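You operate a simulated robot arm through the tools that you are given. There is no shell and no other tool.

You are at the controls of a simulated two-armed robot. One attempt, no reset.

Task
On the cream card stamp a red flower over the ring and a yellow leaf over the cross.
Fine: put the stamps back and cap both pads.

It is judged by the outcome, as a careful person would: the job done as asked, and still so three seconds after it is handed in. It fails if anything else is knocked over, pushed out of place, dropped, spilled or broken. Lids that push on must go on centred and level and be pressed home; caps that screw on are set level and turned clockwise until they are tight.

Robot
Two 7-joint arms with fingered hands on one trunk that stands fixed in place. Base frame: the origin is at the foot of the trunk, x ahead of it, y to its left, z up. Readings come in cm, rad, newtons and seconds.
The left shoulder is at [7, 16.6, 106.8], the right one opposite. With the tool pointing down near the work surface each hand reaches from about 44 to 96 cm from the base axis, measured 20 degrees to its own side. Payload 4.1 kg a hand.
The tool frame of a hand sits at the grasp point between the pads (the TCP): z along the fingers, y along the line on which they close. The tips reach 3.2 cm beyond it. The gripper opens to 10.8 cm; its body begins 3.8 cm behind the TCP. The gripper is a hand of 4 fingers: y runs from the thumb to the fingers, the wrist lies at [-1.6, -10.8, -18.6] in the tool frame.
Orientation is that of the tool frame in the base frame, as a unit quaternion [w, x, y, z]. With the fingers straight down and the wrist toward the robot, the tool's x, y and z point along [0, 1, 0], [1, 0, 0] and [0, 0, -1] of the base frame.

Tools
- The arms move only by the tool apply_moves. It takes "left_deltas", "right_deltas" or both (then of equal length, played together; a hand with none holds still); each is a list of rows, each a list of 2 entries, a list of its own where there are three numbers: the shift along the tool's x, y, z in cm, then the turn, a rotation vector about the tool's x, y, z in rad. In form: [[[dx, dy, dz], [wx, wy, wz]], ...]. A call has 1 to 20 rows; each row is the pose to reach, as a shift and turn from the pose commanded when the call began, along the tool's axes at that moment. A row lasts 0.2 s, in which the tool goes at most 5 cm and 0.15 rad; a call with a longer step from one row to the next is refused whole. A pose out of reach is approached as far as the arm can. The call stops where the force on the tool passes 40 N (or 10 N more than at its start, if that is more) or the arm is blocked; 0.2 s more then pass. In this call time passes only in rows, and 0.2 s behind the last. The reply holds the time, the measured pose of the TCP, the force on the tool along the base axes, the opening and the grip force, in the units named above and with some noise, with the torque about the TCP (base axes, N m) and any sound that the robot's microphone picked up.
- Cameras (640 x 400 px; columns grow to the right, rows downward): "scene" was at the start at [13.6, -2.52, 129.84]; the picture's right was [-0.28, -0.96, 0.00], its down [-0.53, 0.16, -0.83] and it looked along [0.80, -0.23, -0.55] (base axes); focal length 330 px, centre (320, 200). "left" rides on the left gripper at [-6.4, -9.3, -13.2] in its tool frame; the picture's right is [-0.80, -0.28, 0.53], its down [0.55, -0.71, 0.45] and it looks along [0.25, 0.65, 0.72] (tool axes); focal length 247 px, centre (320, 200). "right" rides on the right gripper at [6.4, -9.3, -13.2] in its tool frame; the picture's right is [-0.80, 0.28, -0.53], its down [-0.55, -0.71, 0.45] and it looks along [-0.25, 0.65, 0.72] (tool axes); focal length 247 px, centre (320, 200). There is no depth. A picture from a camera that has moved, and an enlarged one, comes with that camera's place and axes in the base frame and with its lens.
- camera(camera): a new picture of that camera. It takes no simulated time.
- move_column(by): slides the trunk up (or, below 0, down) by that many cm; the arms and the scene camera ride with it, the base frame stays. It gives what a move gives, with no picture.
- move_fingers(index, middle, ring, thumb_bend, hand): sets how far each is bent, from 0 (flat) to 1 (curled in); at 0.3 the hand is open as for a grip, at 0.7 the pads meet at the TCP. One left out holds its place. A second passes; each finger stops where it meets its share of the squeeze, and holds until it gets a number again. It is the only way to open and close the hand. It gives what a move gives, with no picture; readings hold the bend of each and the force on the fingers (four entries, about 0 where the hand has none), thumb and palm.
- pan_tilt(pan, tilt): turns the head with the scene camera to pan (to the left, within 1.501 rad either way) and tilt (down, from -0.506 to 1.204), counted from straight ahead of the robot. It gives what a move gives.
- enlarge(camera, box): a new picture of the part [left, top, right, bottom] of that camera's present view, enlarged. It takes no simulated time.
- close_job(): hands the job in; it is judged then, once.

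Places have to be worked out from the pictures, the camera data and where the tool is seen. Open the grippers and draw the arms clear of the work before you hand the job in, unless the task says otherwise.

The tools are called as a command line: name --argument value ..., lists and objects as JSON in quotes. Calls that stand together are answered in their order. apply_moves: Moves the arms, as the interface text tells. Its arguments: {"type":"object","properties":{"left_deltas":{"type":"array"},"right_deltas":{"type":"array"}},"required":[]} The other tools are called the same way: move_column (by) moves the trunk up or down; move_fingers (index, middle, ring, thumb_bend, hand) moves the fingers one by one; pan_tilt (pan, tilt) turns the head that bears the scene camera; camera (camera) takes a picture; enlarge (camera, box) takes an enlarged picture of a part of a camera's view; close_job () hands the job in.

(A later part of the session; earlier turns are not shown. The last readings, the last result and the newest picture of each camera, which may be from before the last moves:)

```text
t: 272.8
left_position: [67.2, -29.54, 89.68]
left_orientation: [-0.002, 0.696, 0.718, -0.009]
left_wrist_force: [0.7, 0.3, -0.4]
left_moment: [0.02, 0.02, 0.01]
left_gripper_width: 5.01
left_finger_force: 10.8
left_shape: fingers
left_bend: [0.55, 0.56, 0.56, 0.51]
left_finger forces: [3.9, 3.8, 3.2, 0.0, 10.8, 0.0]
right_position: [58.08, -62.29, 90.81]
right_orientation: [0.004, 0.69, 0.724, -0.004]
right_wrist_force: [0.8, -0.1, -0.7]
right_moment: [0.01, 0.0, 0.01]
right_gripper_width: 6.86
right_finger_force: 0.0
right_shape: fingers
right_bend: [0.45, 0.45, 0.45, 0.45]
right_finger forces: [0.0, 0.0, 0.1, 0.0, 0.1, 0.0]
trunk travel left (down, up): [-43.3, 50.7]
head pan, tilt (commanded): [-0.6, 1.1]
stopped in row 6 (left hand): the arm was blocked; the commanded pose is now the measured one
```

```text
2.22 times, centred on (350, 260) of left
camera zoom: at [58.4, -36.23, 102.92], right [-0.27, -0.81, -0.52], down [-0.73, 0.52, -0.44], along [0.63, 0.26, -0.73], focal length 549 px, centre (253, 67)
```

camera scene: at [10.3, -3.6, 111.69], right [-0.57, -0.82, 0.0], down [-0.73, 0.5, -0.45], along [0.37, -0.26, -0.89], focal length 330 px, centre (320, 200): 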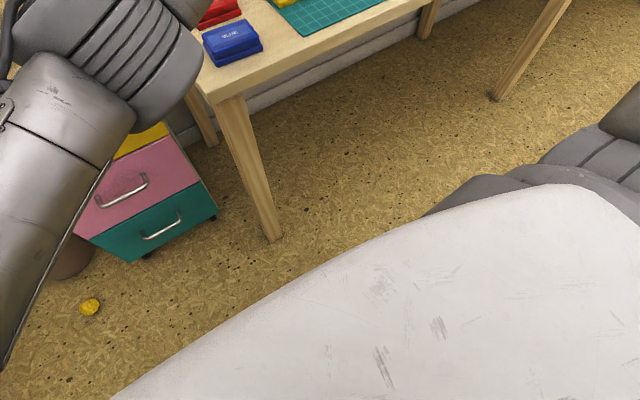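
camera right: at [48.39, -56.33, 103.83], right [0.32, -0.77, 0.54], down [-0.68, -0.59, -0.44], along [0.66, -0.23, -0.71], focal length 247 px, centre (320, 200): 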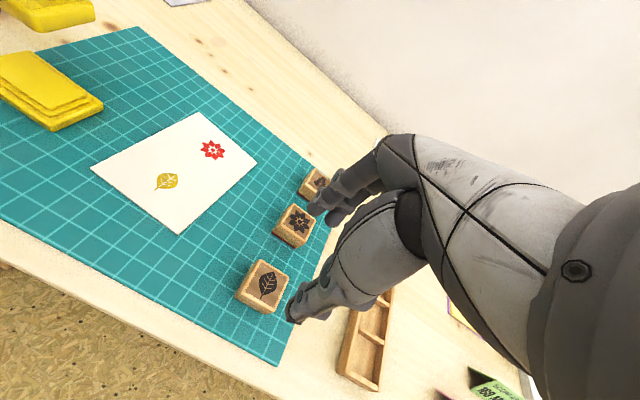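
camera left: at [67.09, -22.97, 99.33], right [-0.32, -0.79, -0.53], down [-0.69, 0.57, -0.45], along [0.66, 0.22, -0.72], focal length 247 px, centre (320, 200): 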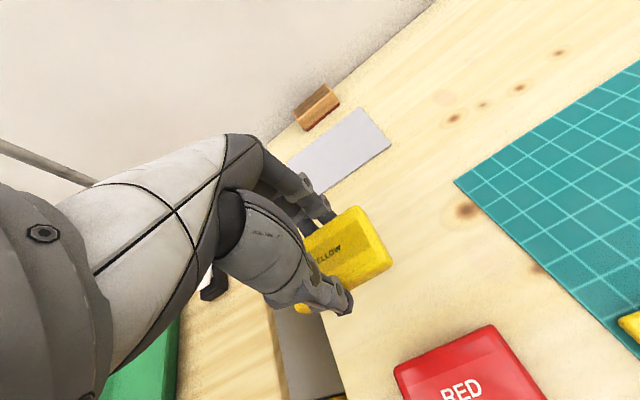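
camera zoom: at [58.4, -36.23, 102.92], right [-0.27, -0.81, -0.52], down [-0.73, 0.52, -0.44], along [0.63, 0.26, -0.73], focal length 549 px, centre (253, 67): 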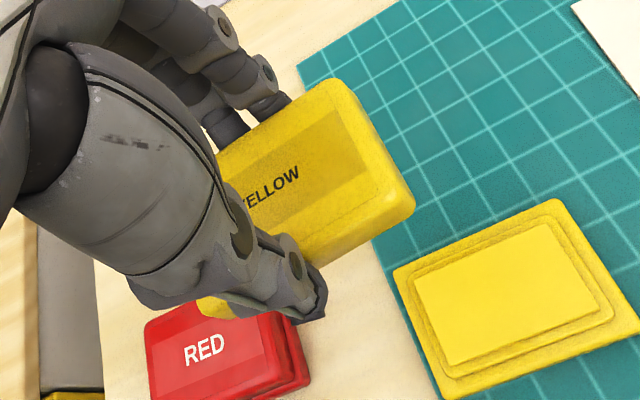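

Higher is worse here, so it wants to be lower relative to the shoulder. I raise the trunk 6 cm and bring the hand down by arm while moving to the base.

move_column --by 6

apply_moves --left_deltas '[[[-0.3, -0.2, 1.2], [0.003, 0.005, 0.01]], [[-0.8, -0.6, 2.5], [0.006, 0.01, 0.02]], [[-1.5, -1.2, 4.0], [0.008, 0.014, 0.035]], [[-2.3, -1.9, 5.5], [0.008, 0.014, 0.05]], [[-3.1, -2.6, 7.0], [0.008, 0.014, 0.06]], [[-3.8, -3.3, 8.0], [0.008, 0.014, 0.065]], [[-4.0, -3.5, 8.5], [0.008, 0.014, 0.065]]]'

enlarge --camera "left" --box '[260, 170, 440, 350]'

```text
t: 273.8
left_position: [67.14, -29.79, 95.88]
left_orientation: [-0.002, 0.696, 0.718, -0.008]
left_wrist_force: [0.4, -0.3, 0.3]
left_moment: [-0.03, 0.0, 0.0]
left_gripper_width: 5.01
left_finger_force: 10.7
left_shape: fingers
left_bend: [0.55, 0.56, 0.56, 0.51]
left_finger forces: [3.9, 3.9, 3.2, 0.0, 10.9, 0.0]
right_position: [58.01, -62.34, 96.78]
right_orientation: [0.005, 0.688, 0.725, -0.004]
right_wrist_force: [-0.2, -0.6, -0.4]
right_moment: [-0.03, 0.01, -0.01]
right_gripper_width: 6.87
right_finger_force: 0.1
right_shape: fingers
right_bend: [0.45, 0.45, 0.45, 0.45]
right_finger forces: [0.0, 0.0, 0.0, 0.1, 0.1, 0.0]
trunk travel left (down, up): [-49.3, 44.7]
head pan, tilt (commanded): [-0.6, 1.1]
```

```text
t: 275.4
left_position: [64.68, -33.17, 88.04]
left_orientation: [-0.005, 0.714, 0.7, -0.005]
left_wrist_force: [-0.2, 0.7, -0.1]
left_moment: [0.04, -0.02, 0.01]
left_gripper_width: 5.04
left_finger_force: 10.7
left_shape: fingers
left_bend: [0.55, 0.56, 0.56, 0.52]
left_finger forces: [3.9, 3.8, 3.2, 0.1, 10.9, 0.0]
right_position: [57.97, -62.44, 96.88]
right_orientation: [0.006, 0.689, 0.725, -0.005]
right_wrist_force: [-0.2, 0.2, 0.4]
right_moment: [-0.01, -0.01, 0.0]
right_gripper_width: 6.87
right_finger_force: 0.1
right_shape: fingers
right_bend: [0.45, 0.45, 0.45, 0.45]
right_finger forces: [0.0, 0.0, 0.0, 0.0, 0.0, 0.0]
trunk travel left (down, up): [-49.3, 44.7]
head pan, tilt (commanded): [-0.6, 1.1]
```

```text
2.22 times, centred on (350, 260) of left
camera zoom: at [55.46, -39.36, 101.15], right [-0.31, -0.79, -0.53], down [-0.7, 0.56, -0.44], along [0.64, 0.24, -0.73], focal length 549 px, centre (253, 67)
```

zoom: 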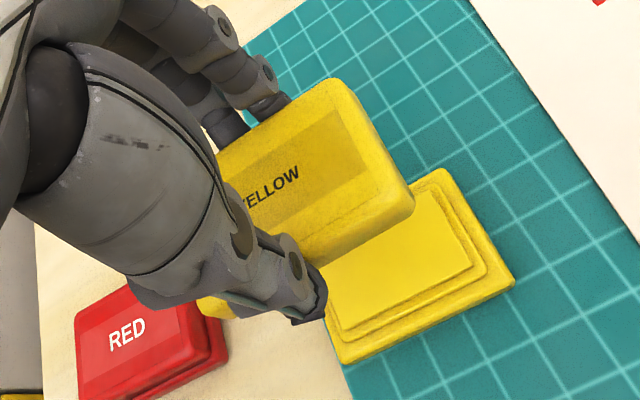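

Unblocked now. The base appears shifted by about 4 mm toward the robot from the inking, at (63.0, -33.55). I move the lid over it, to TCP (63.3, -33.55).

apply_moves --left_deltas '[[[-0.2, -0.7, 0.3], [-0.007, 0, 0.018]], [[-0.4, -1.37, 0.6], [-0.014, 0, 0.035]], [[-0.4, -1.37, 0.6], [-0.014, 0, 0.035]]]'

move_column --by -5

enlarge --camera "left" --box '[260, 160, 420, 320]'

```text
t: 276.2
left_position: [62.81, -33.71, 87.02]
left_orientation: [-0.003, 0.728, 0.685, 0.001]
left_wrist_force: [-0.1, 0.0, -0.9]
left_moment: [0.0, 0.0, -0.01]
left_gripper_width: 5.01
left_finger_force: 11.1
left_shape: fingers
left_bend: [0.55, 0.56, 0.56, 0.52]
left_finger forces: [3.9, 3.8, 3.2, 0.0, 10.9, 0.0]
right_position: [58.06, -62.43, 96.85]
right_orientation: [0.005, 0.689, 0.725, -0.005]
right_wrist_force: [-0.1, 0.6, 0.0]
right_moment: [-0.06, 0.0, -0.04]
right_gripper_width: 6.85
right_finger_force: 0.0
right_shape: fingers
right_bend: [0.45, 0.45, 0.45, 0.45]
right_finger forces: [0.1, 0.0, 0.0, 0.0, 0.1, 0.0]
trunk travel left (down, up): [-49.3, 44.7]
head pan, tilt (commanded): [-0.6, 1.1]
```

```text
t: 277.2
left_position: [62.75, -33.77, 81.84]
left_orientation: [-0.003, 0.728, 0.685, 0.002]
left_wrist_force: [0.1, -0.6, 0.0]
left_moment: [0.0, -0.01, 0.0]
left_gripper_width: 5.0
left_finger_force: 10.8
left_shape: fingers
left_bend: [0.55, 0.56, 0.56, 0.52]
left_finger forces: [3.9, 3.8, 3.3, 0.1, 10.9, 0.0]
right_position: [58.03, -62.29, 91.86]
right_orientation: [0.006, 0.689, 0.725, -0.005]
right_wrist_force: [-0.2, 0.3, -0.1]
right_moment: [0.0, -0.02, -0.04]
right_gripper_width: 6.88
right_finger_force: 0.1
right_shape: fingers
right_bend: [0.45, 0.45, 0.45, 0.45]
right_finger forces: [0.0, 0.0, 0.1, 0.0, 0.1, 0.0]
trunk travel left (down, up): [-44.3, 49.7]
head pan, tilt (commanded): [-0.6, 1.1]
```

```text
2.50 times, centred on (340, 240) of left
camera zoom: at [53.16, -39.68, 94.85], right [-0.33, -0.78, -0.54], down [-0.67, 0.59, -0.44], along [0.66, 0.21, -0.72], focal length 617 px, centre (270, 100)
```

zoom: 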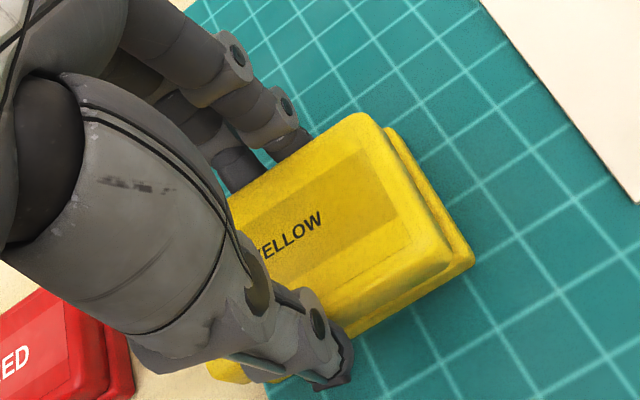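

Comparing with the view when the lid was taken off, the base has not moved: the lid should be 0.9 cm further forward, at TCP (63.7, -33.55). I raise a little and correct.

apply_moves --left_deltas '[[[0.12, 0.45, -0.2], [0, 0, -0.012]], [[0.245, 0.907, -0.2], [0, 0, -0.023]], [[0.245, 0.907, -0.2], [0, 0, -0.023]]]'

enlarge --camera "left" --box '[260, 170, 420, 330]'

```text
t: 278.0
left_position: [63.92, -33.45, 81.79]
left_orientation: [-0.005, 0.719, 0.695, -0.001]
left_wrist_force: [0.3, 0.1, 0.5]
left_moment: [-0.02, -0.01, 0.03]
left_gripper_width: 5.04
left_finger_force: 10.8
left_shape: fingers
left_bend: [0.55, 0.56, 0.56, 0.52]
left_finger forces: [3.9, 3.8, 3.2, 0.1, 10.8, 0.0]
right_position: [57.95, -62.29, 91.96]
right_orientation: [0.006, 0.689, 0.725, -0.003]
right_wrist_force: [0.2, 0.1, 0.3]
right_moment: [0.0, 0.0, 0.01]
right_gripper_width: 6.87
right_finger_force: 0.0
right_shape: fingers
right_bend: [0.45, 0.45, 0.45, 0.45]
right_finger forces: [0.0, 0.0, 0.1, 0.1, 0.0, 0.0]
trunk travel left (down, up): [-44.3, 49.7]
head pan, tilt (commanded): [-0.6, 1.1]
```

```text
2.50 times, centred on (340, 250) of left
camera zoom: at [54.5, -39.59, 94.87], right [-0.31, -0.78, -0.53], down [-0.69, 0.58, -0.44], along [0.65, 0.23, -0.72], focal length 617 px, centre (270, 75)
```

zoom: 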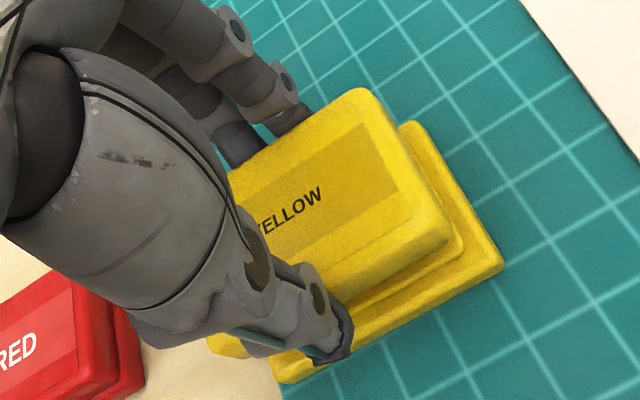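

Interpolating between the two positions, the right place is TCP (63.4, -33.58). I correct by half a centimetre back.

apply_moves --left_deltas '[[[-0.08, -0.26, 0], [0, 0, 0]], [[-0.15, -0.515, 0], [0, 0, 0]], [[-0.15, -0.515, 0], [0, 0, 0]]]'

enlarge --camera "left" --box '[260, 170, 420, 330]'

```text
t: 278.8
left_position: [63.38, -33.68, 82.44]
left_orientation: [-0.001, 0.72, 0.694, 0.002]
left_wrist_force: [1.2, 0.0, -1.6]
left_moment: [0.0, -0.03, 0.01]
left_gripper_width: 4.99
left_finger_force: 10.6
left_shape: fingers
left_bend: [0.55, 0.56, 0.56, 0.52]
left_finger forces: [3.8, 3.8, 3.2, 0.0, 10.8, 0.0]
right_position: [57.97, -62.4, 91.93]
right_orientation: [0.006, 0.689, 0.725, -0.004]
right_wrist_force: [0.6, -0.4, 0.0]
right_moment: [0.01, 0.0, -0.02]
right_gripper_width: 6.87
right_finger_force: 0.1
right_shape: fingers
right_bend: [0.45, 0.45, 0.45, 0.45]
right_finger forces: [0.0, 0.1, 0.0, 0.1, 0.0, 0.1]
trunk travel left (down, up): [-44.3, 49.7]
head pan, tilt (commanded): [-0.6, 1.1]
```

```text
2.50 times, centred on (340, 250) of left
camera zoom: at [53.86, -39.82, 95.41], right [-0.31, -0.79, -0.53], down [-0.69, 0.58, -0.45], along [0.66, 0.23, -0.72], focal length 617 px, centre (270, 75)
```

zoom: 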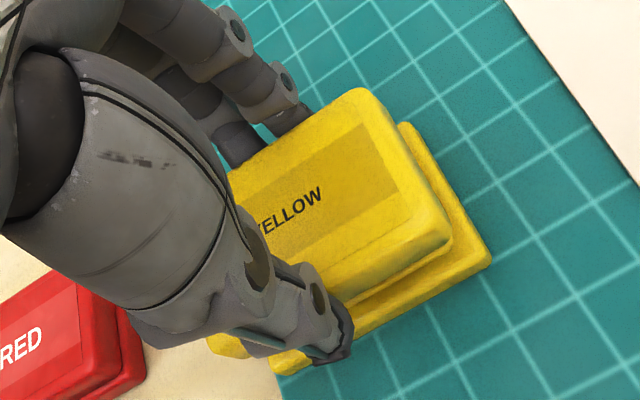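

Now the picture matches the take-off view to within about 2 mm. I lower with the trunk and check the overhang again.

move_column --by -1.5

enlarge --camera "left" --box '[260, 170, 420, 330]'

```text
t: 279.4
left_position: [63.33, -33.6, 80.8]
left_orientation: [-0.003, 0.719, 0.695, 0.0]
left_wrist_force: [0.0, -0.5, -0.3]
left_moment: [0.0, -0.03, 0.0]
left_gripper_width: 5.01
left_finger_force: 10.6
left_shape: fingers
left_bend: [0.55, 0.56, 0.56, 0.52]
left_finger forces: [3.9, 3.6, 3.3, 0.1, 10.8, 0.0]
right_position: [57.86, -62.4, 90.44]
right_orientation: [0.006, 0.689, 0.725, -0.005]
right_wrist_force: [-0.2, 0.2, 0.2]
right_moment: [-0.01, -0.03, -0.05]
right_gripper_width: 6.86
right_finger_force: 0.0
right_shape: fingers
right_bend: [0.45, 0.45, 0.45, 0.45]
right_finger forces: [0.0, 0.0, 0.1, 0.0, 0.1, 0.1]
trunk travel left (down, up): [-42.8, 51.2]
head pan, tilt (commanded): [-0.6, 1.1]
```

```text
2.50 times, centred on (340, 250) of left
camera zoom: at [53.84, -39.78, 93.8], right [-0.31, -0.78, -0.54], down [-0.69, 0.58, -0.44], along [0.66, 0.23, -0.72], focal length 617 px, centre (270, 75)
```

zoom: 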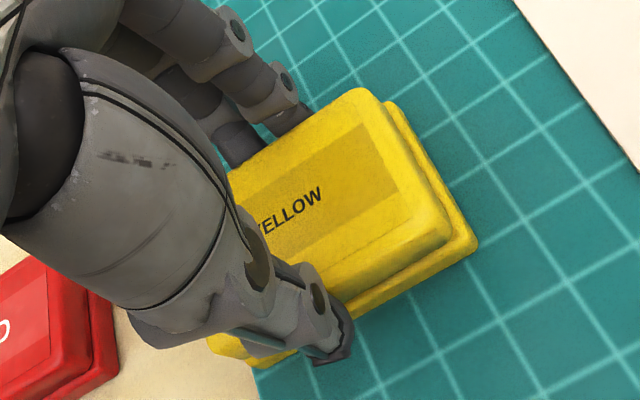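

apply_moves --left_deltas '[[[0.05, 0.25, 0], [0, 0, 0]], [[0.05, 0.25, 0], [0, 0, 0]]]'

enlarge --camera "left" --box '[280, 180, 400, 300]'

```text
t: 280.0
left_position: [63.77, -33.65, 80.5]
left_orientation: [-0.004, 0.719, 0.695, 0.002]
left_wrist_force: [0.0, 0.8, -0.2]
left_moment: [-0.02, 0.0, 0.0]
left_gripper_width: 4.99
left_finger_force: 11.0
left_shape: fingers
left_bend: [0.55, 0.56, 0.56, 0.52]
left_finger forces: [3.9, 3.6, 3.2, 0.0, 10.8, 0.0]
right_position: [57.95, -62.4, 90.39]
right_orientation: [0.006, 0.688, 0.725, -0.005]
right_wrist_force: [0.7, -0.2, 0.9]
right_moment: [-0.03, 0.02, 0.01]
right_gripper_width: 6.88
right_finger_force: 0.0
right_shape: fingers
right_bend: [0.45, 0.45, 0.45, 0.45]
right_finger forces: [0.0, 0.0, 0.1, 0.1, 0.1, 0.0]
trunk travel left (down, up): [-42.8, 51.2]
head pan, tilt (commanded): [-0.6, 1.1]
```

```text
3.33 times, centred on (340, 240) of left
camera zoom: at [54.22, -39.78, 93.56], right [-0.31, -0.78, -0.54], down [-0.69, 0.58, -0.44], along [0.66, 0.23, -0.72], focal length 823 px, centre (253, 67)
```

zoom: 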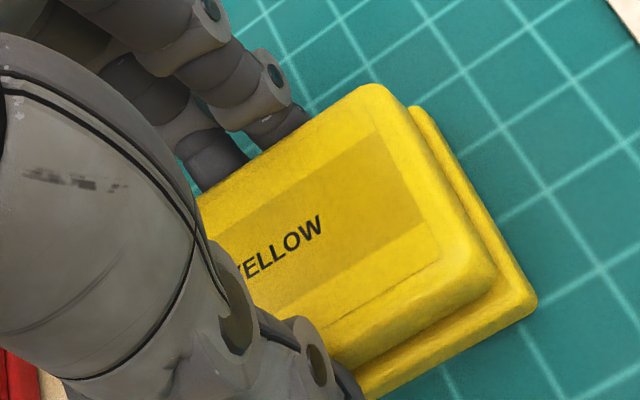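

The overhang now matches. I lower the lid onto the base with the trunk, listening for the snap.

move_column --by -0.3

move_column --by -0.25

enlarge --camera "left" --box '[280, 180, 400, 300]'

```text
t: 280.5
left_position: [63.68, -33.6, 80.39]
left_orientation: [-0.001, 0.72, 0.694, 0.0]
left_wrist_force: [0.2, -0.2, 0.6]
left_moment: [0.04, 0.01, -0.02]
left_gripper_width: 5.0
left_finger_force: 10.8
left_shape: fingers
left_bend: [0.55, 0.56, 0.56, 0.52]
left_finger forces: [3.8, 3.7, 3.1, 0.1, 10.7, 0.0]
right_position: [57.92, -62.35, 90.03]
right_orientation: [0.006, 0.688, 0.726, -0.005]
right_wrist_force: [-0.3, -0.7, -0.8]
right_moment: [0.03, -0.03, 0.01]
right_gripper_width: 6.88
right_finger_force: 0.0
right_shape: fingers
right_bend: [0.45, 0.45, 0.45, 0.45]
right_finger forces: [0.1, 0.0, 0.0, 0.0, 0.0, 0.0]
trunk travel left (down, up): [-42.5, 51.5]
head pan, tilt (commanded): [-0.6, 1.1]
```

```text
t: 281.0
left_position: [63.67, -33.68, 80.2]
left_orientation: [-0.002, 0.719, 0.695, 0.001]
left_wrist_force: [0.2, -0.1, -0.3]
left_moment: [0.01, 0.01, 0.01]
left_gripper_width: 5.01
left_finger_force: 11.4
left_shape: fingers
left_bend: [0.55, 0.56, 0.56, 0.52]
left_finger forces: [3.8, 3.7, 3.2, 0.0, 10.8, 0.0]
right_position: [57.94, -62.3, 89.76]
right_orientation: [0.006, 0.688, 0.726, -0.004]
right_wrist_force: [0.5, 0.2, -0.3]
right_moment: [0.0, -0.02, 0.01]
right_gripper_width: 6.86
right_finger_force: 0.0
right_shape: fingers
right_bend: [0.45, 0.45, 0.45, 0.45]
right_finger forces: [0.1, 0.1, 0.0, 0.0, 0.1, 0.0]
trunk travel left (down, up): [-42.3, 51.7]
head pan, tilt (commanded): [-0.6, 1.1]
```

```text
3.33 times, centred on (340, 240) of left
camera zoom: at [54.19, -39.79, 93.25], right [-0.31, -0.79, -0.54], down [-0.69, 0.58, -0.44], along [0.66, 0.23, -0.72], focal length 823 px, centre (253, 67)
```

zoom: 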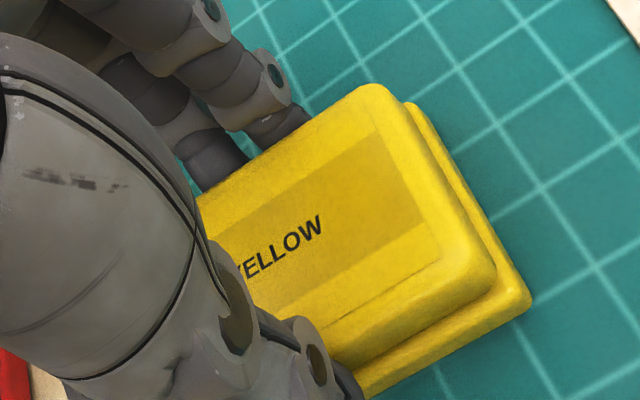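

move_column --by -0.25

move_column --by -0.2

enlarge --camera "left" --box '[280, 180, 400, 300]'

```text
t: 281.6
left_position: [63.71, -33.65, 79.97]
left_orientation: [-0.001, 0.72, 0.694, 0.0]
left_wrist_force: [-1.1, 0.0, 5.4]
left_moment: [0.05, 0.01, 0.01]
left_gripper_width: 5.0
left_finger_force: 11.3
left_shape: fingers
left_bend: [0.55, 0.56, 0.56, 0.52]
left_finger forces: [4.0, 3.9, 3.3, 0.0, 11.3, 0.0]
right_position: [57.97, -62.26, 89.52]
right_orientation: [0.006, 0.688, 0.725, -0.004]
right_wrist_force: [1.0, -0.3, 0.5]
right_moment: [-0.02, -0.01, -0.04]
right_gripper_width: 6.87
right_finger_force: 0.1
right_shape: fingers
right_bend: [0.45, 0.45, 0.45, 0.45]
right_finger forces: [0.1, 0.0, 0.1, 0.1, 0.1, 0.0]
trunk travel left (down, up): [-42.0, 52.0]
head pan, tilt (commanded): [-0.6, 1.1]
heard: snap
```

```text
t: 282.1
left_position: [63.7, -33.6, 79.96]
left_orientation: [0.0, 0.72, 0.694, 0.002]
left_wrist_force: [2.5, -0.7, 15.5]
left_moment: [0.03, -0.09, -0.02]
left_gripper_width: 5.0
left_finger_force: 12.9
left_shape: fingers
left_bend: [0.55, 0.56, 0.56, 0.52]
left_finger forces: [4.7, 4.9, 4.0, 0.1, 11.2, 0.1]
right_position: [57.82, -62.31, 89.52]
right_orientation: [0.006, 0.688, 0.726, -0.005]
right_wrist_force: [0.2, -0.6, 0.0]
right_moment: [0.02, -0.02, 0.05]
right_gripper_width: 6.88
right_finger_force: 0.1
right_shape: fingers
right_bend: [0.45, 0.45, 0.45, 0.45]
right_finger forces: [0.0, 0.1, 0.1, 0.0, 0.0, 0.0]
trunk travel left (down, up): [-41.8, 52.2]
head pan, tilt (commanded): [-0.6, 1.1]
```

```text
3.33 times, centred on (340, 240) of left
camera zoom: at [54.1, -39.74, 92.96], right [-0.31, -0.79, -0.54], down [-0.68, 0.58, -0.45], along [0.66, 0.23, -0.72], focal length 823 px, centre (253, 67)
```

zoom: 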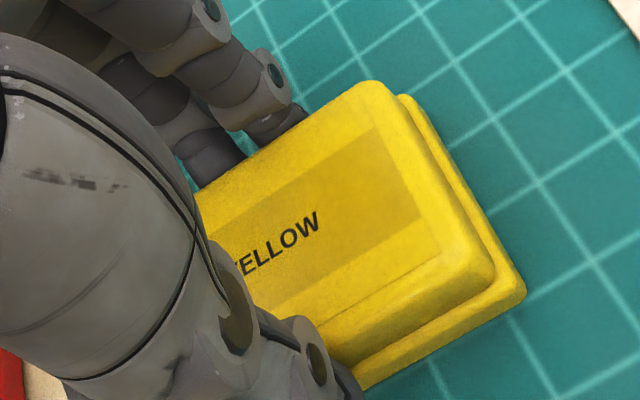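

Snapped on and pressed home. I release the lid, then lower to take the pad by its base for carrying it back.

move_column --by 0.2

move_fingers --hand "left" --index 0.51 --middle 0.51 --ring 0.51 --thumb_bend 0.48

move_fingers --hand "left" --index 0.43 --middle 0.43 --ring 0.43 --thumb_bend 0.42

enlarge --camera "left" --box '[260, 170, 420, 330]'

```text
t: 282.6
left_position: [63.61, -33.57, 80.15]
left_orientation: [-0.001, 0.719, 0.695, 0.001]
left_wrist_force: [1.0, -0.9, 8.7]
left_moment: [0.02, -0.03, 0.0]
left_gripper_width: 4.99
left_finger_force: 11.8
left_shape: fingers
left_bend: [0.55, 0.56, 0.56, 0.52]
left_finger forces: [4.3, 4.5, 3.7, 0.0, 11.3, 0.0]
right_position: [57.9, -62.31, 89.56]
right_orientation: [0.006, 0.689, 0.725, -0.003]
right_wrist_force: [-1.0, -0.4, -0.1]
right_moment: [0.0, -0.01, 0.05]
right_gripper_width: 6.85
right_finger_force: 0.1
right_shape: fingers
right_bend: [0.45, 0.45, 0.45, 0.45]
right_finger forces: [0.1, 0.0, 0.0, 0.0, 0.1, 0.0]
trunk travel left (down, up): [-42.0, 52.0]
head pan, tilt (commanded): [-0.6, 1.1]
```

```text
t: 283.6
left_position: [63.69, -33.66, 79.95]
left_orientation: [-0.002, 0.719, 0.695, 0.002]
left_wrist_force: [-0.3, 0.7, 1.0]
left_moment: [0.02, -0.01, -0.02]
left_gripper_width: 5.76
left_finger_force: 0.0
left_shape: fingers
left_bend: [0.51, 0.51, 0.51, 0.48]
left_finger forces: [0.0, 0.0, 0.1, 0.1, 0.1, 0.0]
right_position: [57.91, -62.22, 89.56]
right_orientation: [0.006, 0.688, 0.726, -0.004]
right_wrist_force: [0.0, -0.8, 0.1]
right_moment: [0.03, -0.03, 0.0]
right_gripper_width: 6.87
right_finger_force: 0.0
right_shape: fingers
right_bend: [0.45, 0.45, 0.45, 0.45]
right_finger forces: [0.0, 0.0, 0.1, 0.1, 0.0, 0.0]
trunk travel left (down, up): [-42.0, 52.0]
head pan, tilt (commanded): [-0.6, 1.1]
```

```text
t: 284.6
left_position: [63.65, -33.7, 79.95]
left_orientation: [-0.002, 0.719, 0.695, 0.001]
left_wrist_force: [-0.5, -0.4, -0.9]
left_moment: [-0.02, 0.02, 0.02]
left_gripper_width: 7.5
left_finger_force: 0.1
left_shape: fingers
left_bend: [0.43, 0.43, 0.43, 0.42]
left_finger forces: [0.0, 0.0, 0.0, 0.0, 0.1, 0.1]
right_position: [57.97, -62.31, 89.44]
right_orientation: [0.005, 0.688, 0.726, -0.004]
right_wrist_force: [-0.1, 0.0, 0.3]
right_moment: [-0.01, 0.0, 0.01]
right_gripper_width: 6.86
right_finger_force: 0.1
right_shape: fingers
right_bend: [0.45, 0.45, 0.45, 0.45]
right_finger forces: [0.1, 0.0, 0.1, 0.1, 0.0, 0.0]
trunk travel left (down, up): [-42.0, 52.0]
head pan, tilt (commanded): [-0.6, 1.1]
```

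```text
2.50 times, centred on (340, 250) of left
camera zoom: at [54.2, -39.79, 92.95], right [-0.31, -0.78, -0.54], down [-0.69, 0.58, -0.44], along [0.66, 0.23, -0.72], focal length 617 px, centre (270, 75)
```

zoom: 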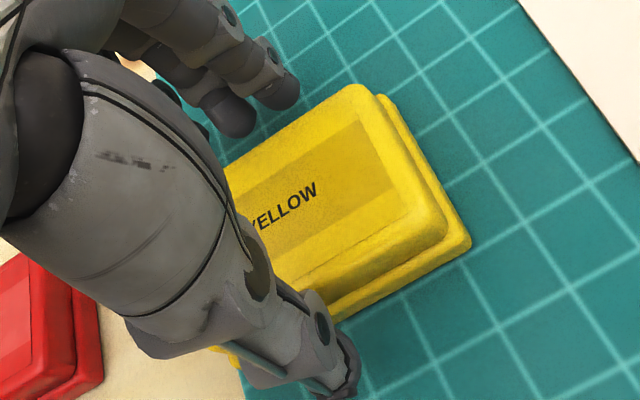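

The lid is seated and the pad undisturbed. I lower 0.85 cm and grip the base.

move_column --by -0.85

move_fingers --hand "left" --index 0.5 --middle 0.5 --ring 0.5 --thumb_bend 0.5

move_fingers --hand "left" --index 0.56 --middle 0.56 --ring 0.56 --thumb_bend 0.58

enlarge --camera "left" --box '[260, 170, 420, 330]'

```text
t: 285.2
left_position: [63.76, -33.61, 79.17]
left_orientation: [-0.001, 0.72, 0.694, 0.002]
left_wrist_force: [0.2, 0.0, -0.6]
left_moment: [0.01, 0.02, -0.04]
left_gripper_width: 7.55
left_finger_force: 0.0
left_shape: fingers
left_bend: [0.43, 0.43, 0.43, 0.42]
left_finger forces: [0.0, 0.0, 0.0, 0.1, 0.0, 0.1]
right_position: [57.95, -62.33, 88.71]
right_orientation: [0.005, 0.689, 0.725, -0.004]
right_wrist_force: [-0.2, 0.2, 0.1]
right_moment: [-0.01, 0.02, 0.03]
right_gripper_width: 6.87
right_finger_force: 0.1
right_shape: fingers
right_bend: [0.45, 0.45, 0.45, 0.45]
right_finger forces: [0.0, 0.1, 0.0, 0.0, 0.0, 0.0]
trunk travel left (down, up): [-41.2, 52.8]
head pan, tilt (commanded): [-0.6, 1.1]
```

```text
t: 286.2
left_position: [63.68, -33.56, 78.97]
left_orientation: [-0.002, 0.719, 0.695, 0.001]
left_wrist_force: [0.7, -1.0, 0.9]
left_moment: [0.02, -0.02, -0.02]
left_gripper_width: 5.71
left_finger_force: 0.3
left_shape: fingers
left_bend: [0.5, 0.5, 0.5, 0.49]
left_finger forces: [0.3, 0.2, 0.0, 0.0, 0.5, 0.0]
right_position: [57.94, -62.3, 88.67]
right_orientation: [0.007, 0.688, 0.726, -0.004]
right_wrist_force: [0.4, -0.1, 0.0]
right_moment: [0.03, -0.04, 0.01]
right_gripper_width: 6.87
right_finger_force: 0.0
right_shape: fingers
right_bend: [0.45, 0.45, 0.45, 0.45]
right_finger forces: [0.0, 0.1, 0.1, 0.0, 0.0, 0.2]
trunk travel left (down, up): [-41.2, 52.8]
head pan, tilt (commanded): [-0.6, 1.1]
```

```text
t: 287.2
left_position: [63.59, -33.59, 79.14]
left_orientation: [-0.002, 0.719, 0.695, 0.001]
left_wrist_force: [1.1, 0.6, 1.7]
left_moment: [0.01, -0.06, -0.02]
left_gripper_width: 5.48
left_finger_force: 8.3
left_shape: fingers
left_bend: [0.52, 0.53, 0.53, 0.5]
left_finger forces: [2.8, 3.4, 2.2, 0.0, 7.2, 0.1]
right_position: [57.94, -62.31, 88.7]
right_orientation: [0.006, 0.688, 0.725, -0.004]
right_wrist_force: [0.4, 0.1, 0.1]
right_moment: [-0.02, -0.01, 0.01]
right_gripper_width: 6.86
right_finger_force: 0.0
right_shape: fingers
right_bend: [0.45, 0.45, 0.45, 0.45]
right_finger forces: [0.1, 0.1, 0.0, 0.0, 0.0, 0.0]
trunk travel left (down, up): [-41.2, 52.8]
head pan, tilt (commanded): [-0.6, 1.1]
```

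```text
2.50 times, centred on (340, 250) of left
camera zoom: at [54.2, -39.78, 92.11], right [-0.31, -0.78, -0.54], down [-0.69, 0.58, -0.44], along [0.66, 0.23, -0.72], focal length 617 px, centre (270, 75)
```

zoom: 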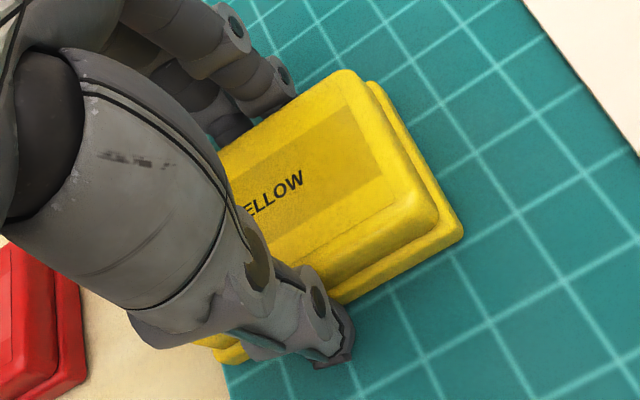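

Same in-hand position as when I first picked it up at home, so placing at TCP (77.6, -18.55) will restore it. I firm the grip and lift.

move_fingers --hand "left" --index 0.6 --middle 0.6 --ring 0.6 --thumb_bend 0.63

move_column --by 5

enlarge --camera "left" --box '[260, 170, 420, 330]'

```text
t: 288.2
left_position: [63.64, -33.59, 79.13]
left_orientation: [-0.002, 0.72, 0.694, 0.001]
left_wrist_force: [0.8, 0.6, 1.6]
left_moment: [0.04, -0.03, -0.02]
left_gripper_width: 5.4
left_finger_force: 13.6
left_shape: fingers
left_bend: [0.55, 0.56, 0.56, 0.5]
left_finger forces: [4.3, 5.9, 3.8, 0.1, 12.4, 0.1]
right_position: [58.03, -62.24, 88.79]
right_orientation: [0.005, 0.688, 0.726, -0.004]
right_wrist_force: [-0.3, -0.4, 0.2]
right_moment: [0.01, -0.01, 0.01]
right_gripper_width: 6.87
right_finger_force: 0.1
right_shape: fingers
right_bend: [0.45, 0.45, 0.45, 0.45]
right_finger forces: [0.1, 0.0, 0.0, 0.1, 0.1, 0.0]
trunk travel left (down, up): [-41.2, 52.8]
head pan, tilt (commanded): [-0.6, 1.1]
heard: snap
```

```text
t: 289.1
left_position: [63.7, -33.6, 84.03]
left_orientation: [-0.002, 0.719, 0.695, 0.002]
left_wrist_force: [-0.1, 0.5, -1.0]
left_moment: [0.0, -0.02, 0.03]
left_gripper_width: 5.42
left_finger_force: 12.0
left_shape: fingers
left_bend: [0.55, 0.56, 0.56, 0.5]
left_finger forces: [4.4, 4.2, 3.6, 0.0, 12.3, 0.1]
right_position: [57.95, -62.48, 93.55]
right_orientation: [0.006, 0.688, 0.725, -0.004]
right_wrist_force: [-0.8, -0.7, 0.9]
right_moment: [0.0, 0.0, 0.02]
right_gripper_width: 6.86
right_finger_force: 0.1
right_shape: fingers
right_bend: [0.45, 0.45, 0.45, 0.45]
right_finger forces: [0.1, 0.0, 0.0, 0.0, 0.0, 0.0]
trunk travel left (down, up): [-46.2, 47.8]
head pan, tilt (commanded): [-0.6, 1.1]
```

```text
2.50 times, centred on (340, 250) of left
camera zoom: at [54.24, -39.81, 97.05], right [-0.31, -0.78, -0.54], down [-0.69, 0.58, -0.44], along [0.66, 0.23, -0.72], focal length 617 px, centre (270, 75)
```

zoom: 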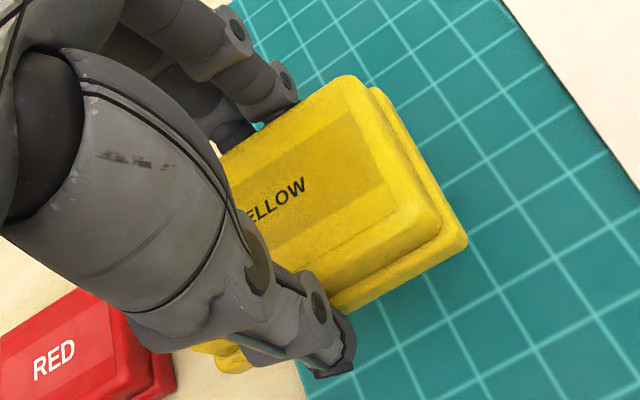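

The pad is lifted. I carry it back to its home above (77.6, -18.55).

apply_moves --left_deltas '[[[0.9, 2.1, -0.2], [0, 0, 0]], [[1.8, 4.2, -0.3], [0, 0, 0]], [[4.3, 6.2, -0.3], [0, 0, 0]], [[6.9, 8.0, -0.3], [0, 0, 0]], [[9.9, 9.5, -0.3], [0, 0, 0]], [[13.0, 10.8, -0.3], [0, 0, 0]], [[14.5, 12.2, -0.3], [0, 0, 0]], [[15.55, 13.36, -0.3], [0, 0, 0]], [[15.55, 13.36, -0.3], [0, 0, 0]]]'

pan_tilt --pan -0.351 --tilt 0.45

camera --camera "left"

camera --camera "scene"

```text
t: 291.1
left_position: [76.51, -19.91, 83.94]
left_orientation: [-0.004, 0.727, 0.686, -0.001]
left_wrist_force: [0.8, -0.9, -1.4]
left_moment: [-0.02, 0.0, -0.01]
left_gripper_width: 5.4
left_finger_force: 11.7
left_shape: fingers
left_bend: [0.55, 0.56, 0.56, 0.5]
left_finger forces: [4.4, 4.1, 3.5, 0.1, 12.1, 0.0]
right_position: [57.91, -62.37, 93.68]
right_orientation: [0.006, 0.689, 0.725, -0.004]
right_wrist_force: [0.6, 0.2, 0.0]
right_moment: [0.02, 0.02, 0.01]
right_gripper_width: 6.88
right_finger_force: 0.0
right_shape: fingers
right_bend: [0.45, 0.45, 0.45, 0.45]
right_finger forces: [0.0, 0.0, 0.0, 0.1, 0.1, 0.1]
trunk travel left (down, up): [-46.2, 47.8]
head pan, tilt (commanded): [-0.6, 1.1]
```

```text
t: 292.1
left_position: [76.42, -19.92, 83.93]
left_orientation: [-0.005, 0.727, 0.686, -0.001]
left_wrist_force: [-0.3, -0.4, -1.9]
left_moment: [0.02, -0.01, -0.01]
left_gripper_width: 5.42
left_finger_force: 11.8
left_shape: fingers
left_bend: [0.55, 0.56, 0.56, 0.5]
left_finger forces: [4.4, 4.0, 3.5, 0.1, 12.3, 0.0]
right_position: [57.99, -62.32, 93.74]
right_orientation: [0.006, 0.688, 0.725, -0.004]
right_wrist_force: [-0.5, 0.6, -0.8]
right_moment: [-0.02, 0.0, 0.01]
right_gripper_width: 6.87
right_finger_force: 0.1
right_shape: fingers
right_bend: [0.45, 0.45, 0.45, 0.45]
right_finger forces: [0.0, 0.0, 0.0, 0.0, 0.0, 0.0]
trunk travel left (down, up): [-46.2, 47.8]
head pan, tilt (commanded): [-0.351, 0.45]
```

```text
taken
camera left: at [66.93, -25.98, 96.99], right [-0.33, -0.78, -0.53], down [-0.68, 0.59, -0.44], along [0.66, 0.22, -0.72], focal length 247 px, centre (320, 200)
```

left: 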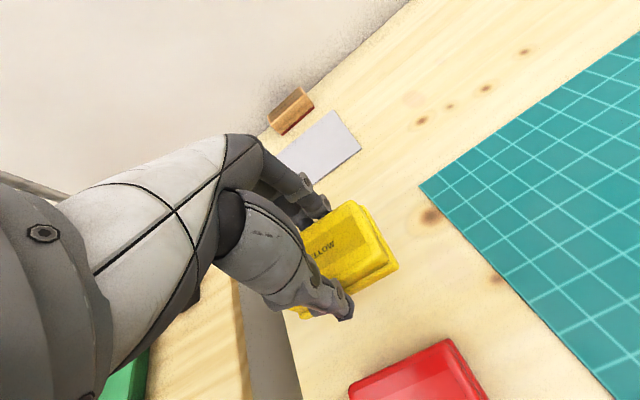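

```text
taken
camera scene: at [13.73, -3.19, 119.75], right [-0.34, -0.94, 0.0], down [-0.41, 0.15, -0.9], along [0.84, -0.31, -0.44], focal length 330 px, centre (320, 200)
```

scene: 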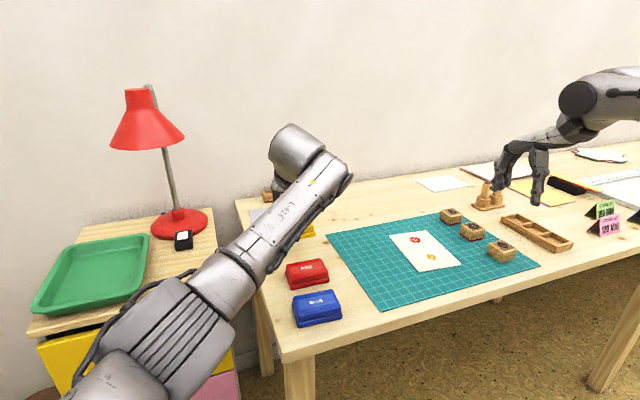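

A lag of about 1.7 cm remains; I add the correction.

apply_moves --left_deltas '[[[0.7, 0.5, 0], [0, 0, -0.011]], [[1.43, 1.07, 0], [0, 0, -0.022]], [[1.43, 1.07, 0], [0, 0, -0.022]]]'

enlarge --camera "left" --box '[260, 170, 420, 330]'

```text
t: 292.9
left_position: [77.59, -18.73, 83.8]
left_orientation: [-0.005, 0.72, 0.694, -0.001]
left_wrist_force: [-0.1, 0.4, -0.7]
left_moment: [0.02, 0.0, -0.02]
left_gripper_width: 5.42
left_finger_force: 12.1
left_shape: fingers
left_bend: [0.55, 0.56, 0.56, 0.5]
left_finger forces: [4.4, 4.1, 3.5, 0.1, 12.1, 0.0]
right_position: [57.91, -62.38, 93.78]
right_orientation: [0.006, 0.688, 0.726, -0.005]
right_wrist_force: [-0.8, 0.6, 0.5]
right_moment: [0.03, 0.01, 0.02]
right_gripper_width: 6.86
right_finger_force: 0.0
right_shape: fingers
right_bend: [0.45, 0.45, 0.45, 0.45]
right_finger forces: [0.0, 0.1, 0.0, 0.0, 0.0, 0.0]
trunk travel left (down, up): [-46.2, 47.8]
head pan, tilt (commanded): [-0.351, 0.45]
```

```text
2.50 times, centred on (340, 250) of left
camera zoom: at [68.25, -24.91, 96.96], right [-0.32, -0.78, -0.53], down [-0.69, 0.58, -0.44], along [0.65, 0.23, -0.72], focal length 617 px, centre (270, 75)
```

zoom: 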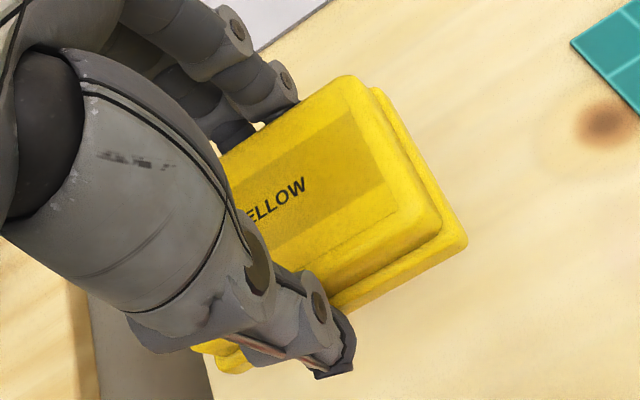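

The picture is identical to the one taken when I first lifted it here, so the pad hangs right above its old spot. I lower it with the trunk.

move_column --by -4.6

move_column --by -0.3

enlarge --camera "left" --box '[260, 170, 420, 330]'

```text
t: 293.8
left_position: [77.61, -18.71, 79.32]
left_orientation: [-0.004, 0.72, 0.694, -0.001]
left_wrist_force: [0.6, 1.2, -0.8]
left_moment: [0.02, -0.05, 0.01]
left_gripper_width: 5.38
left_finger_force: 12.4
left_shape: fingers
left_bend: [0.55, 0.56, 0.56, 0.5]
left_finger forces: [4.4, 4.1, 3.5, 0.0, 12.2, 0.1]
right_position: [58.04, -62.34, 89.15]
right_orientation: [0.006, 0.689, 0.725, -0.004]
right_wrist_force: [-0.2, 0.0, -0.3]
right_moment: [-0.03, -0.01, -0.01]
right_gripper_width: 6.86
right_finger_force: 0.0
right_shape: fingers
right_bend: [0.45, 0.45, 0.45, 0.45]
right_finger forces: [0.0, 0.0, 0.0, 0.0, 0.0, 0.0]
trunk travel left (down, up): [-41.6, 52.4]
head pan, tilt (commanded): [-0.351, 0.45]
```

```text
t: 294.3
left_position: [77.64, -18.74, 79.0]
left_orientation: [-0.004, 0.72, 0.694, -0.001]
left_wrist_force: [0.3, 0.1, -0.6]
left_moment: [0.01, -0.02, 0.02]
left_gripper_width: 5.41
left_finger_force: 12.1
left_shape: fingers
left_bend: [0.55, 0.56, 0.56, 0.5]
left_finger forces: [4.4, 4.1, 3.4, 0.1, 12.2, 0.0]
right_position: [57.95, -62.38, 88.78]
right_orientation: [0.006, 0.688, 0.725, -0.004]
right_wrist_force: [0.7, 0.3, -0.1]
right_moment: [-0.01, 0.01, 0.02]
right_gripper_width: 6.87
right_finger_force: 0.1
right_shape: fingers
right_bend: [0.45, 0.45, 0.45, 0.45]
right_finger forces: [0.1, 0.0, 0.1, 0.0, 0.1, 0.0]
trunk travel left (down, up): [-41.3, 52.7]
head pan, tilt (commanded): [-0.351, 0.45]
```

```text
2.50 times, centred on (340, 250) of left
camera zoom: at [68.24, -24.89, 92.07], right [-0.32, -0.78, -0.53], down [-0.69, 0.58, -0.44], along [0.65, 0.23, -0.72], focal length 617 px, centre (270, 75)
```

zoom: 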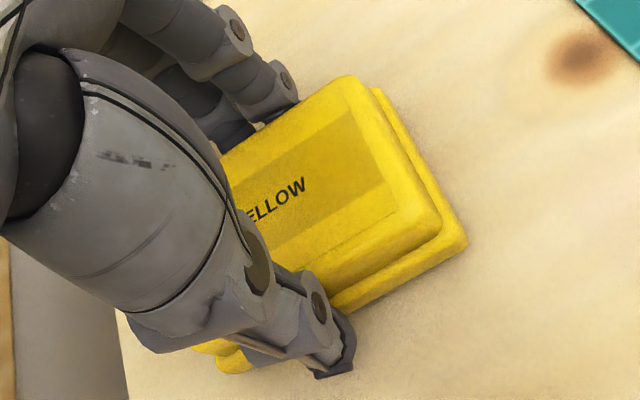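

move_column --by -0.2

enlarge --camera "left" --box '[260, 170, 420, 330]'

```text
t: 294.8
left_position: [77.59, -18.72, 78.81]
left_orientation: [-0.004, 0.72, 0.694, -0.001]
left_wrist_force: [-0.2, 0.4, 0.2]
left_moment: [0.03, -0.08, -0.01]
left_gripper_width: 5.41
left_finger_force: 13.0
left_shape: fingers
left_bend: [0.55, 0.56, 0.56, 0.5]
left_finger forces: [4.4, 5.6, 3.5, 0.0, 12.3, 0.1]
right_position: [57.94, -62.28, 88.55]
right_orientation: [0.006, 0.688, 0.725, -0.004]
right_wrist_force: [0.7, 0.3, 0.3]
right_moment: [0.04, -0.04, -0.02]
right_gripper_width: 6.85
right_finger_force: 0.0
right_shape: fingers
right_bend: [0.45, 0.45, 0.45, 0.45]
right_finger forces: [0.0, 0.0, 0.0, 0.1, 0.0, 0.1]
trunk travel left (down, up): [-41.1, 52.9]
head pan, tilt (commanded): [-0.351, 0.45]
```

```text
2.50 times, centred on (340, 250) of left
camera zoom: at [68.24, -24.9, 91.89], right [-0.32, -0.78, -0.53], down [-0.69, 0.58, -0.44], along [0.65, 0.23, -0.72], focal length 617 px, centre (270, 75)
```

zoom: 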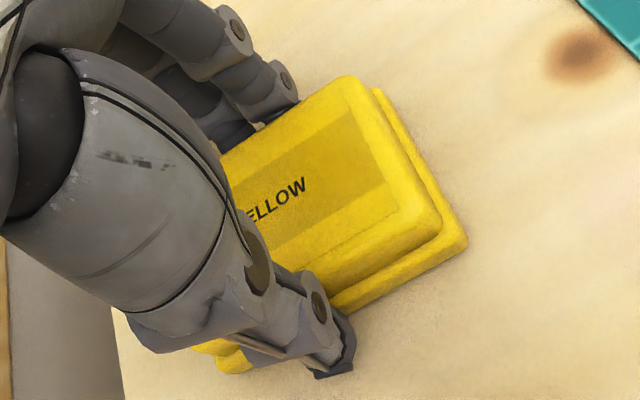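

It is nearly down; by the knot in the wood the pad is about 4 mm too near and 2 mm too far right. I lift a hair, correct, and set it down.

move_column --by 0.3

apply_moves --left_deltas '[[[0.12, 0.22, 0], [0, 0, 0]], [[0.22, 0.45, 0], [0, 0, 0]], [[0.22, 0.45, 0], [0, 0, 0]]]'

move_column --by -0.35

enlarge --camera "left" --box '[260, 170, 420, 330]'

```text
t: 295.4
left_position: [77.57, -18.78, 79.05]
left_orientation: [-0.005, 0.721, 0.693, -0.001]
left_wrist_force: [-0.1, -0.1, -0.7]
left_moment: [-0.03, 0.03, -0.01]
left_gripper_width: 5.42
left_finger_force: 12.4
left_shape: fingers
left_bend: [0.55, 0.56, 0.56, 0.5]
left_finger forces: [4.4, 4.1, 3.5, 0.0, 12.2, 0.1]
right_position: [57.9, -62.28, 88.93]
right_orientation: [0.006, 0.688, 0.726, -0.005]
right_wrist_force: [-0.3, 0.7, -0.6]
right_moment: [-0.01, -0.03, 0.01]
right_gripper_width: 6.89
right_finger_force: 0.0
right_shape: fingers
right_bend: [0.45, 0.45, 0.45, 0.45]
right_finger forces: [0.0, 0.0, 0.0, 0.1, 0.0, 0.0]
trunk travel left (down, up): [-41.4, 52.6]
head pan, tilt (commanded): [-0.351, 0.45]
```

```text
t: 296.1
left_position: [77.96, -18.6, 79.08]
left_orientation: [-0.006, 0.72, 0.694, -0.001]
left_wrist_force: [-0.1, 0.2, -1.0]
left_moment: [0.0, 0.01, -0.01]
left_gripper_width: 5.4
left_finger_force: 12.1
left_shape: fingers
left_bend: [0.55, 0.56, 0.56, 0.5]
left_finger forces: [4.4, 4.1, 3.4, 0.0, 12.2, 0.0]
right_position: [57.96, -62.34, 88.89]
right_orientation: [0.006, 0.688, 0.725, -0.004]
right_wrist_force: [0.4, 0.5, -0.8]
right_moment: [0.0, -0.02, 0.02]
right_gripper_width: 6.84
right_finger_force: 0.1
right_shape: fingers
right_bend: [0.45, 0.45, 0.45, 0.45]
right_finger forces: [0.1, 0.0, 0.1, 0.1, 0.0, 0.0]
trunk travel left (down, up): [-41.4, 52.6]
head pan, tilt (commanded): [-0.351, 0.45]
```

```text
t: 296.7
left_position: [78.12, -18.53, 78.82]
left_orientation: [-0.005, 0.72, 0.694, -0.001]
left_wrist_force: [0.7, -0.3, 1.2]
left_moment: [0.01, -0.11, -0.02]
left_gripper_width: 5.4
left_finger_force: 13.1
left_shape: fingers
left_bend: [0.55, 0.56, 0.56, 0.5]
left_finger forces: [4.2, 6.4, 3.6, 0.0, 12.3, 0.0]
right_position: [58.02, -62.36, 88.52]
right_orientation: [0.005, 0.688, 0.726, -0.004]
right_wrist_force: [-0.4, 0.0, 0.3]
right_moment: [0.01, -0.01, -0.03]
right_gripper_width: 6.87
right_finger_force: 0.0
right_shape: fingers
right_bend: [0.45, 0.45, 0.45, 0.45]
right_finger forces: [0.1, 0.1, 0.1, 0.0, 0.0, 0.0]
trunk travel left (down, up): [-41.0, 53.0]
head pan, tilt (commanded): [-0.351, 0.45]
```

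```text
2.50 times, centred on (340, 250) of left
camera zoom: at [68.69, -24.75, 91.88], right [-0.32, -0.78, -0.54], down [-0.69, 0.58, -0.44], along [0.65, 0.23, -0.72], focal length 617 px, centre (270, 75)
```

zoom: 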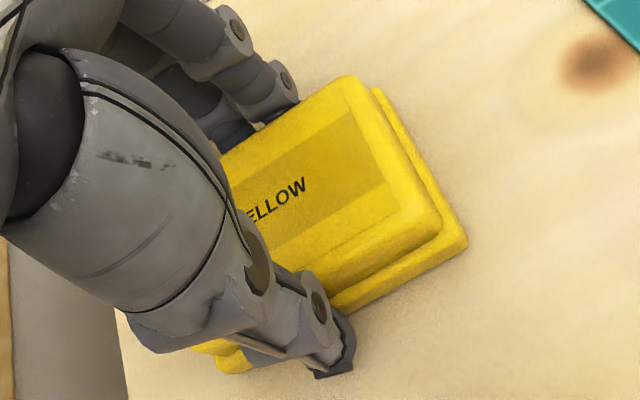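

The pad is back on its spot by the reference. I release it.

move_fingers --hand "left" --index 0.51 --middle 0.51 --ring 0.51 --thumb_bend 0.47

move_fingers --hand "left" --index 0.43 --middle 0.43 --ring 0.43 --thumb_bend 0.41

move_column --by 5

enlarge --camera "left" --box '[260, 180, 420, 340]'

```text
t: 297.7
left_position: [78.07, -18.63, 78.81]
left_orientation: [-0.004, 0.72, 0.694, -0.001]
left_wrist_force: [0.2, -0.1, 1.2]
left_moment: [0.05, 0.0, 0.02]
left_gripper_width: 5.87
left_finger_force: 0.8
left_shape: fingers
left_bend: [0.51, 0.51, 0.51, 0.47]
left_finger forces: [0.0, 0.5, 0.0, 0.0, 0.2, 0.0]
right_position: [57.94, -62.35, 88.56]
right_orientation: [0.006, 0.689, 0.725, -0.004]
right_wrist_force: [0.4, 0.1, 0.7]
right_moment: [0.01, 0.01, 0.0]
right_gripper_width: 6.86
right_finger_force: 0.1
right_shape: fingers
right_bend: [0.45, 0.45, 0.45, 0.45]
right_finger forces: [0.1, 0.0, 0.0, 0.1, 0.0, 0.0]
trunk travel left (down, up): [-41.0, 53.0]
head pan, tilt (commanded): [-0.351, 0.45]
heard: snap
```

```text
t: 298.7
left_position: [78.03, -18.64, 78.84]
left_orientation: [-0.004, 0.721, 0.693, 0.0]
left_wrist_force: [0.1, -0.3, -0.9]
left_moment: [0.0, 0.0, -0.01]
left_gripper_width: 7.67
left_finger_force: 0.0
left_shape: fingers
left_bend: [0.43, 0.43, 0.43, 0.41]
left_finger forces: [0.1, 0.0, 0.0, 0.0, 0.1, 0.1]
right_position: [57.98, -62.41, 88.54]
right_orientation: [0.005, 0.688, 0.725, -0.004]
right_wrist_force: [-0.1, 0.7, -0.7]
right_moment: [0.0, 0.02, 0.02]
right_gripper_width: 6.85
right_finger_force: 0.0
right_shape: fingers
right_bend: [0.45, 0.45, 0.45, 0.45]
right_finger forces: [0.0, 0.0, 0.0, 0.1, 0.0, 0.1]
trunk travel left (down, up): [-41.0, 53.0]
head pan, tilt (commanded): [-0.351, 0.45]
```

```text
t: 299.6
left_position: [78.14, -18.51, 83.66]
left_orientation: [-0.006, 0.72, 0.694, 0.001]
left_wrist_force: [0.5, 0.2, -0.5]
left_moment: [-0.01, 0.02, -0.01]
left_gripper_width: 7.66
left_finger_force: 0.1
left_shape: fingers
left_bend: [0.43, 0.43, 0.43, 0.41]
left_finger forces: [0.0, 0.0, 0.1, 0.1, 0.1, 0.0]
right_position: [58.02, -62.4, 93.5]
right_orientation: [0.005, 0.689, 0.725, -0.003]
right_wrist_force: [-0.3, -0.2, -0.3]
right_moment: [0.01, 0.02, 0.0]
right_gripper_width: 6.89
right_finger_force: 0.1
right_shape: fingers
right_bend: [0.45, 0.45, 0.45, 0.45]
right_finger forces: [0.1, 0.0, 0.0, 0.0, 0.0, 0.0]
trunk travel left (down, up): [-46.0, 48.0]
head pan, tilt (commanded): [-0.351, 0.45]
```

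```text
2.50 times, centred on (340, 260) of left
camera zoom: at [68.72, -24.77, 96.8], right [-0.32, -0.78, -0.53], down [-0.69, 0.58, -0.44], along [0.65, 0.23, -0.72], focal length 617 px, centre (270, 50)
```

zoom: 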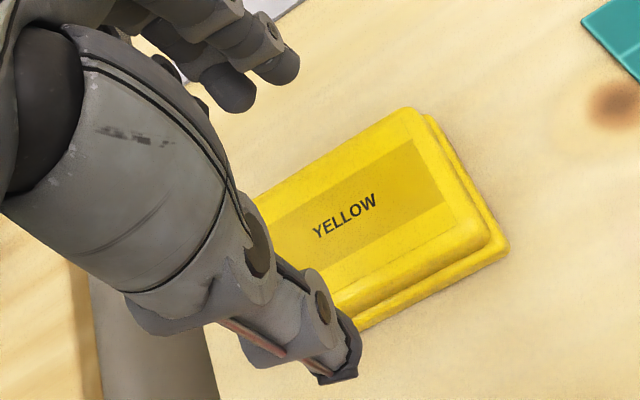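

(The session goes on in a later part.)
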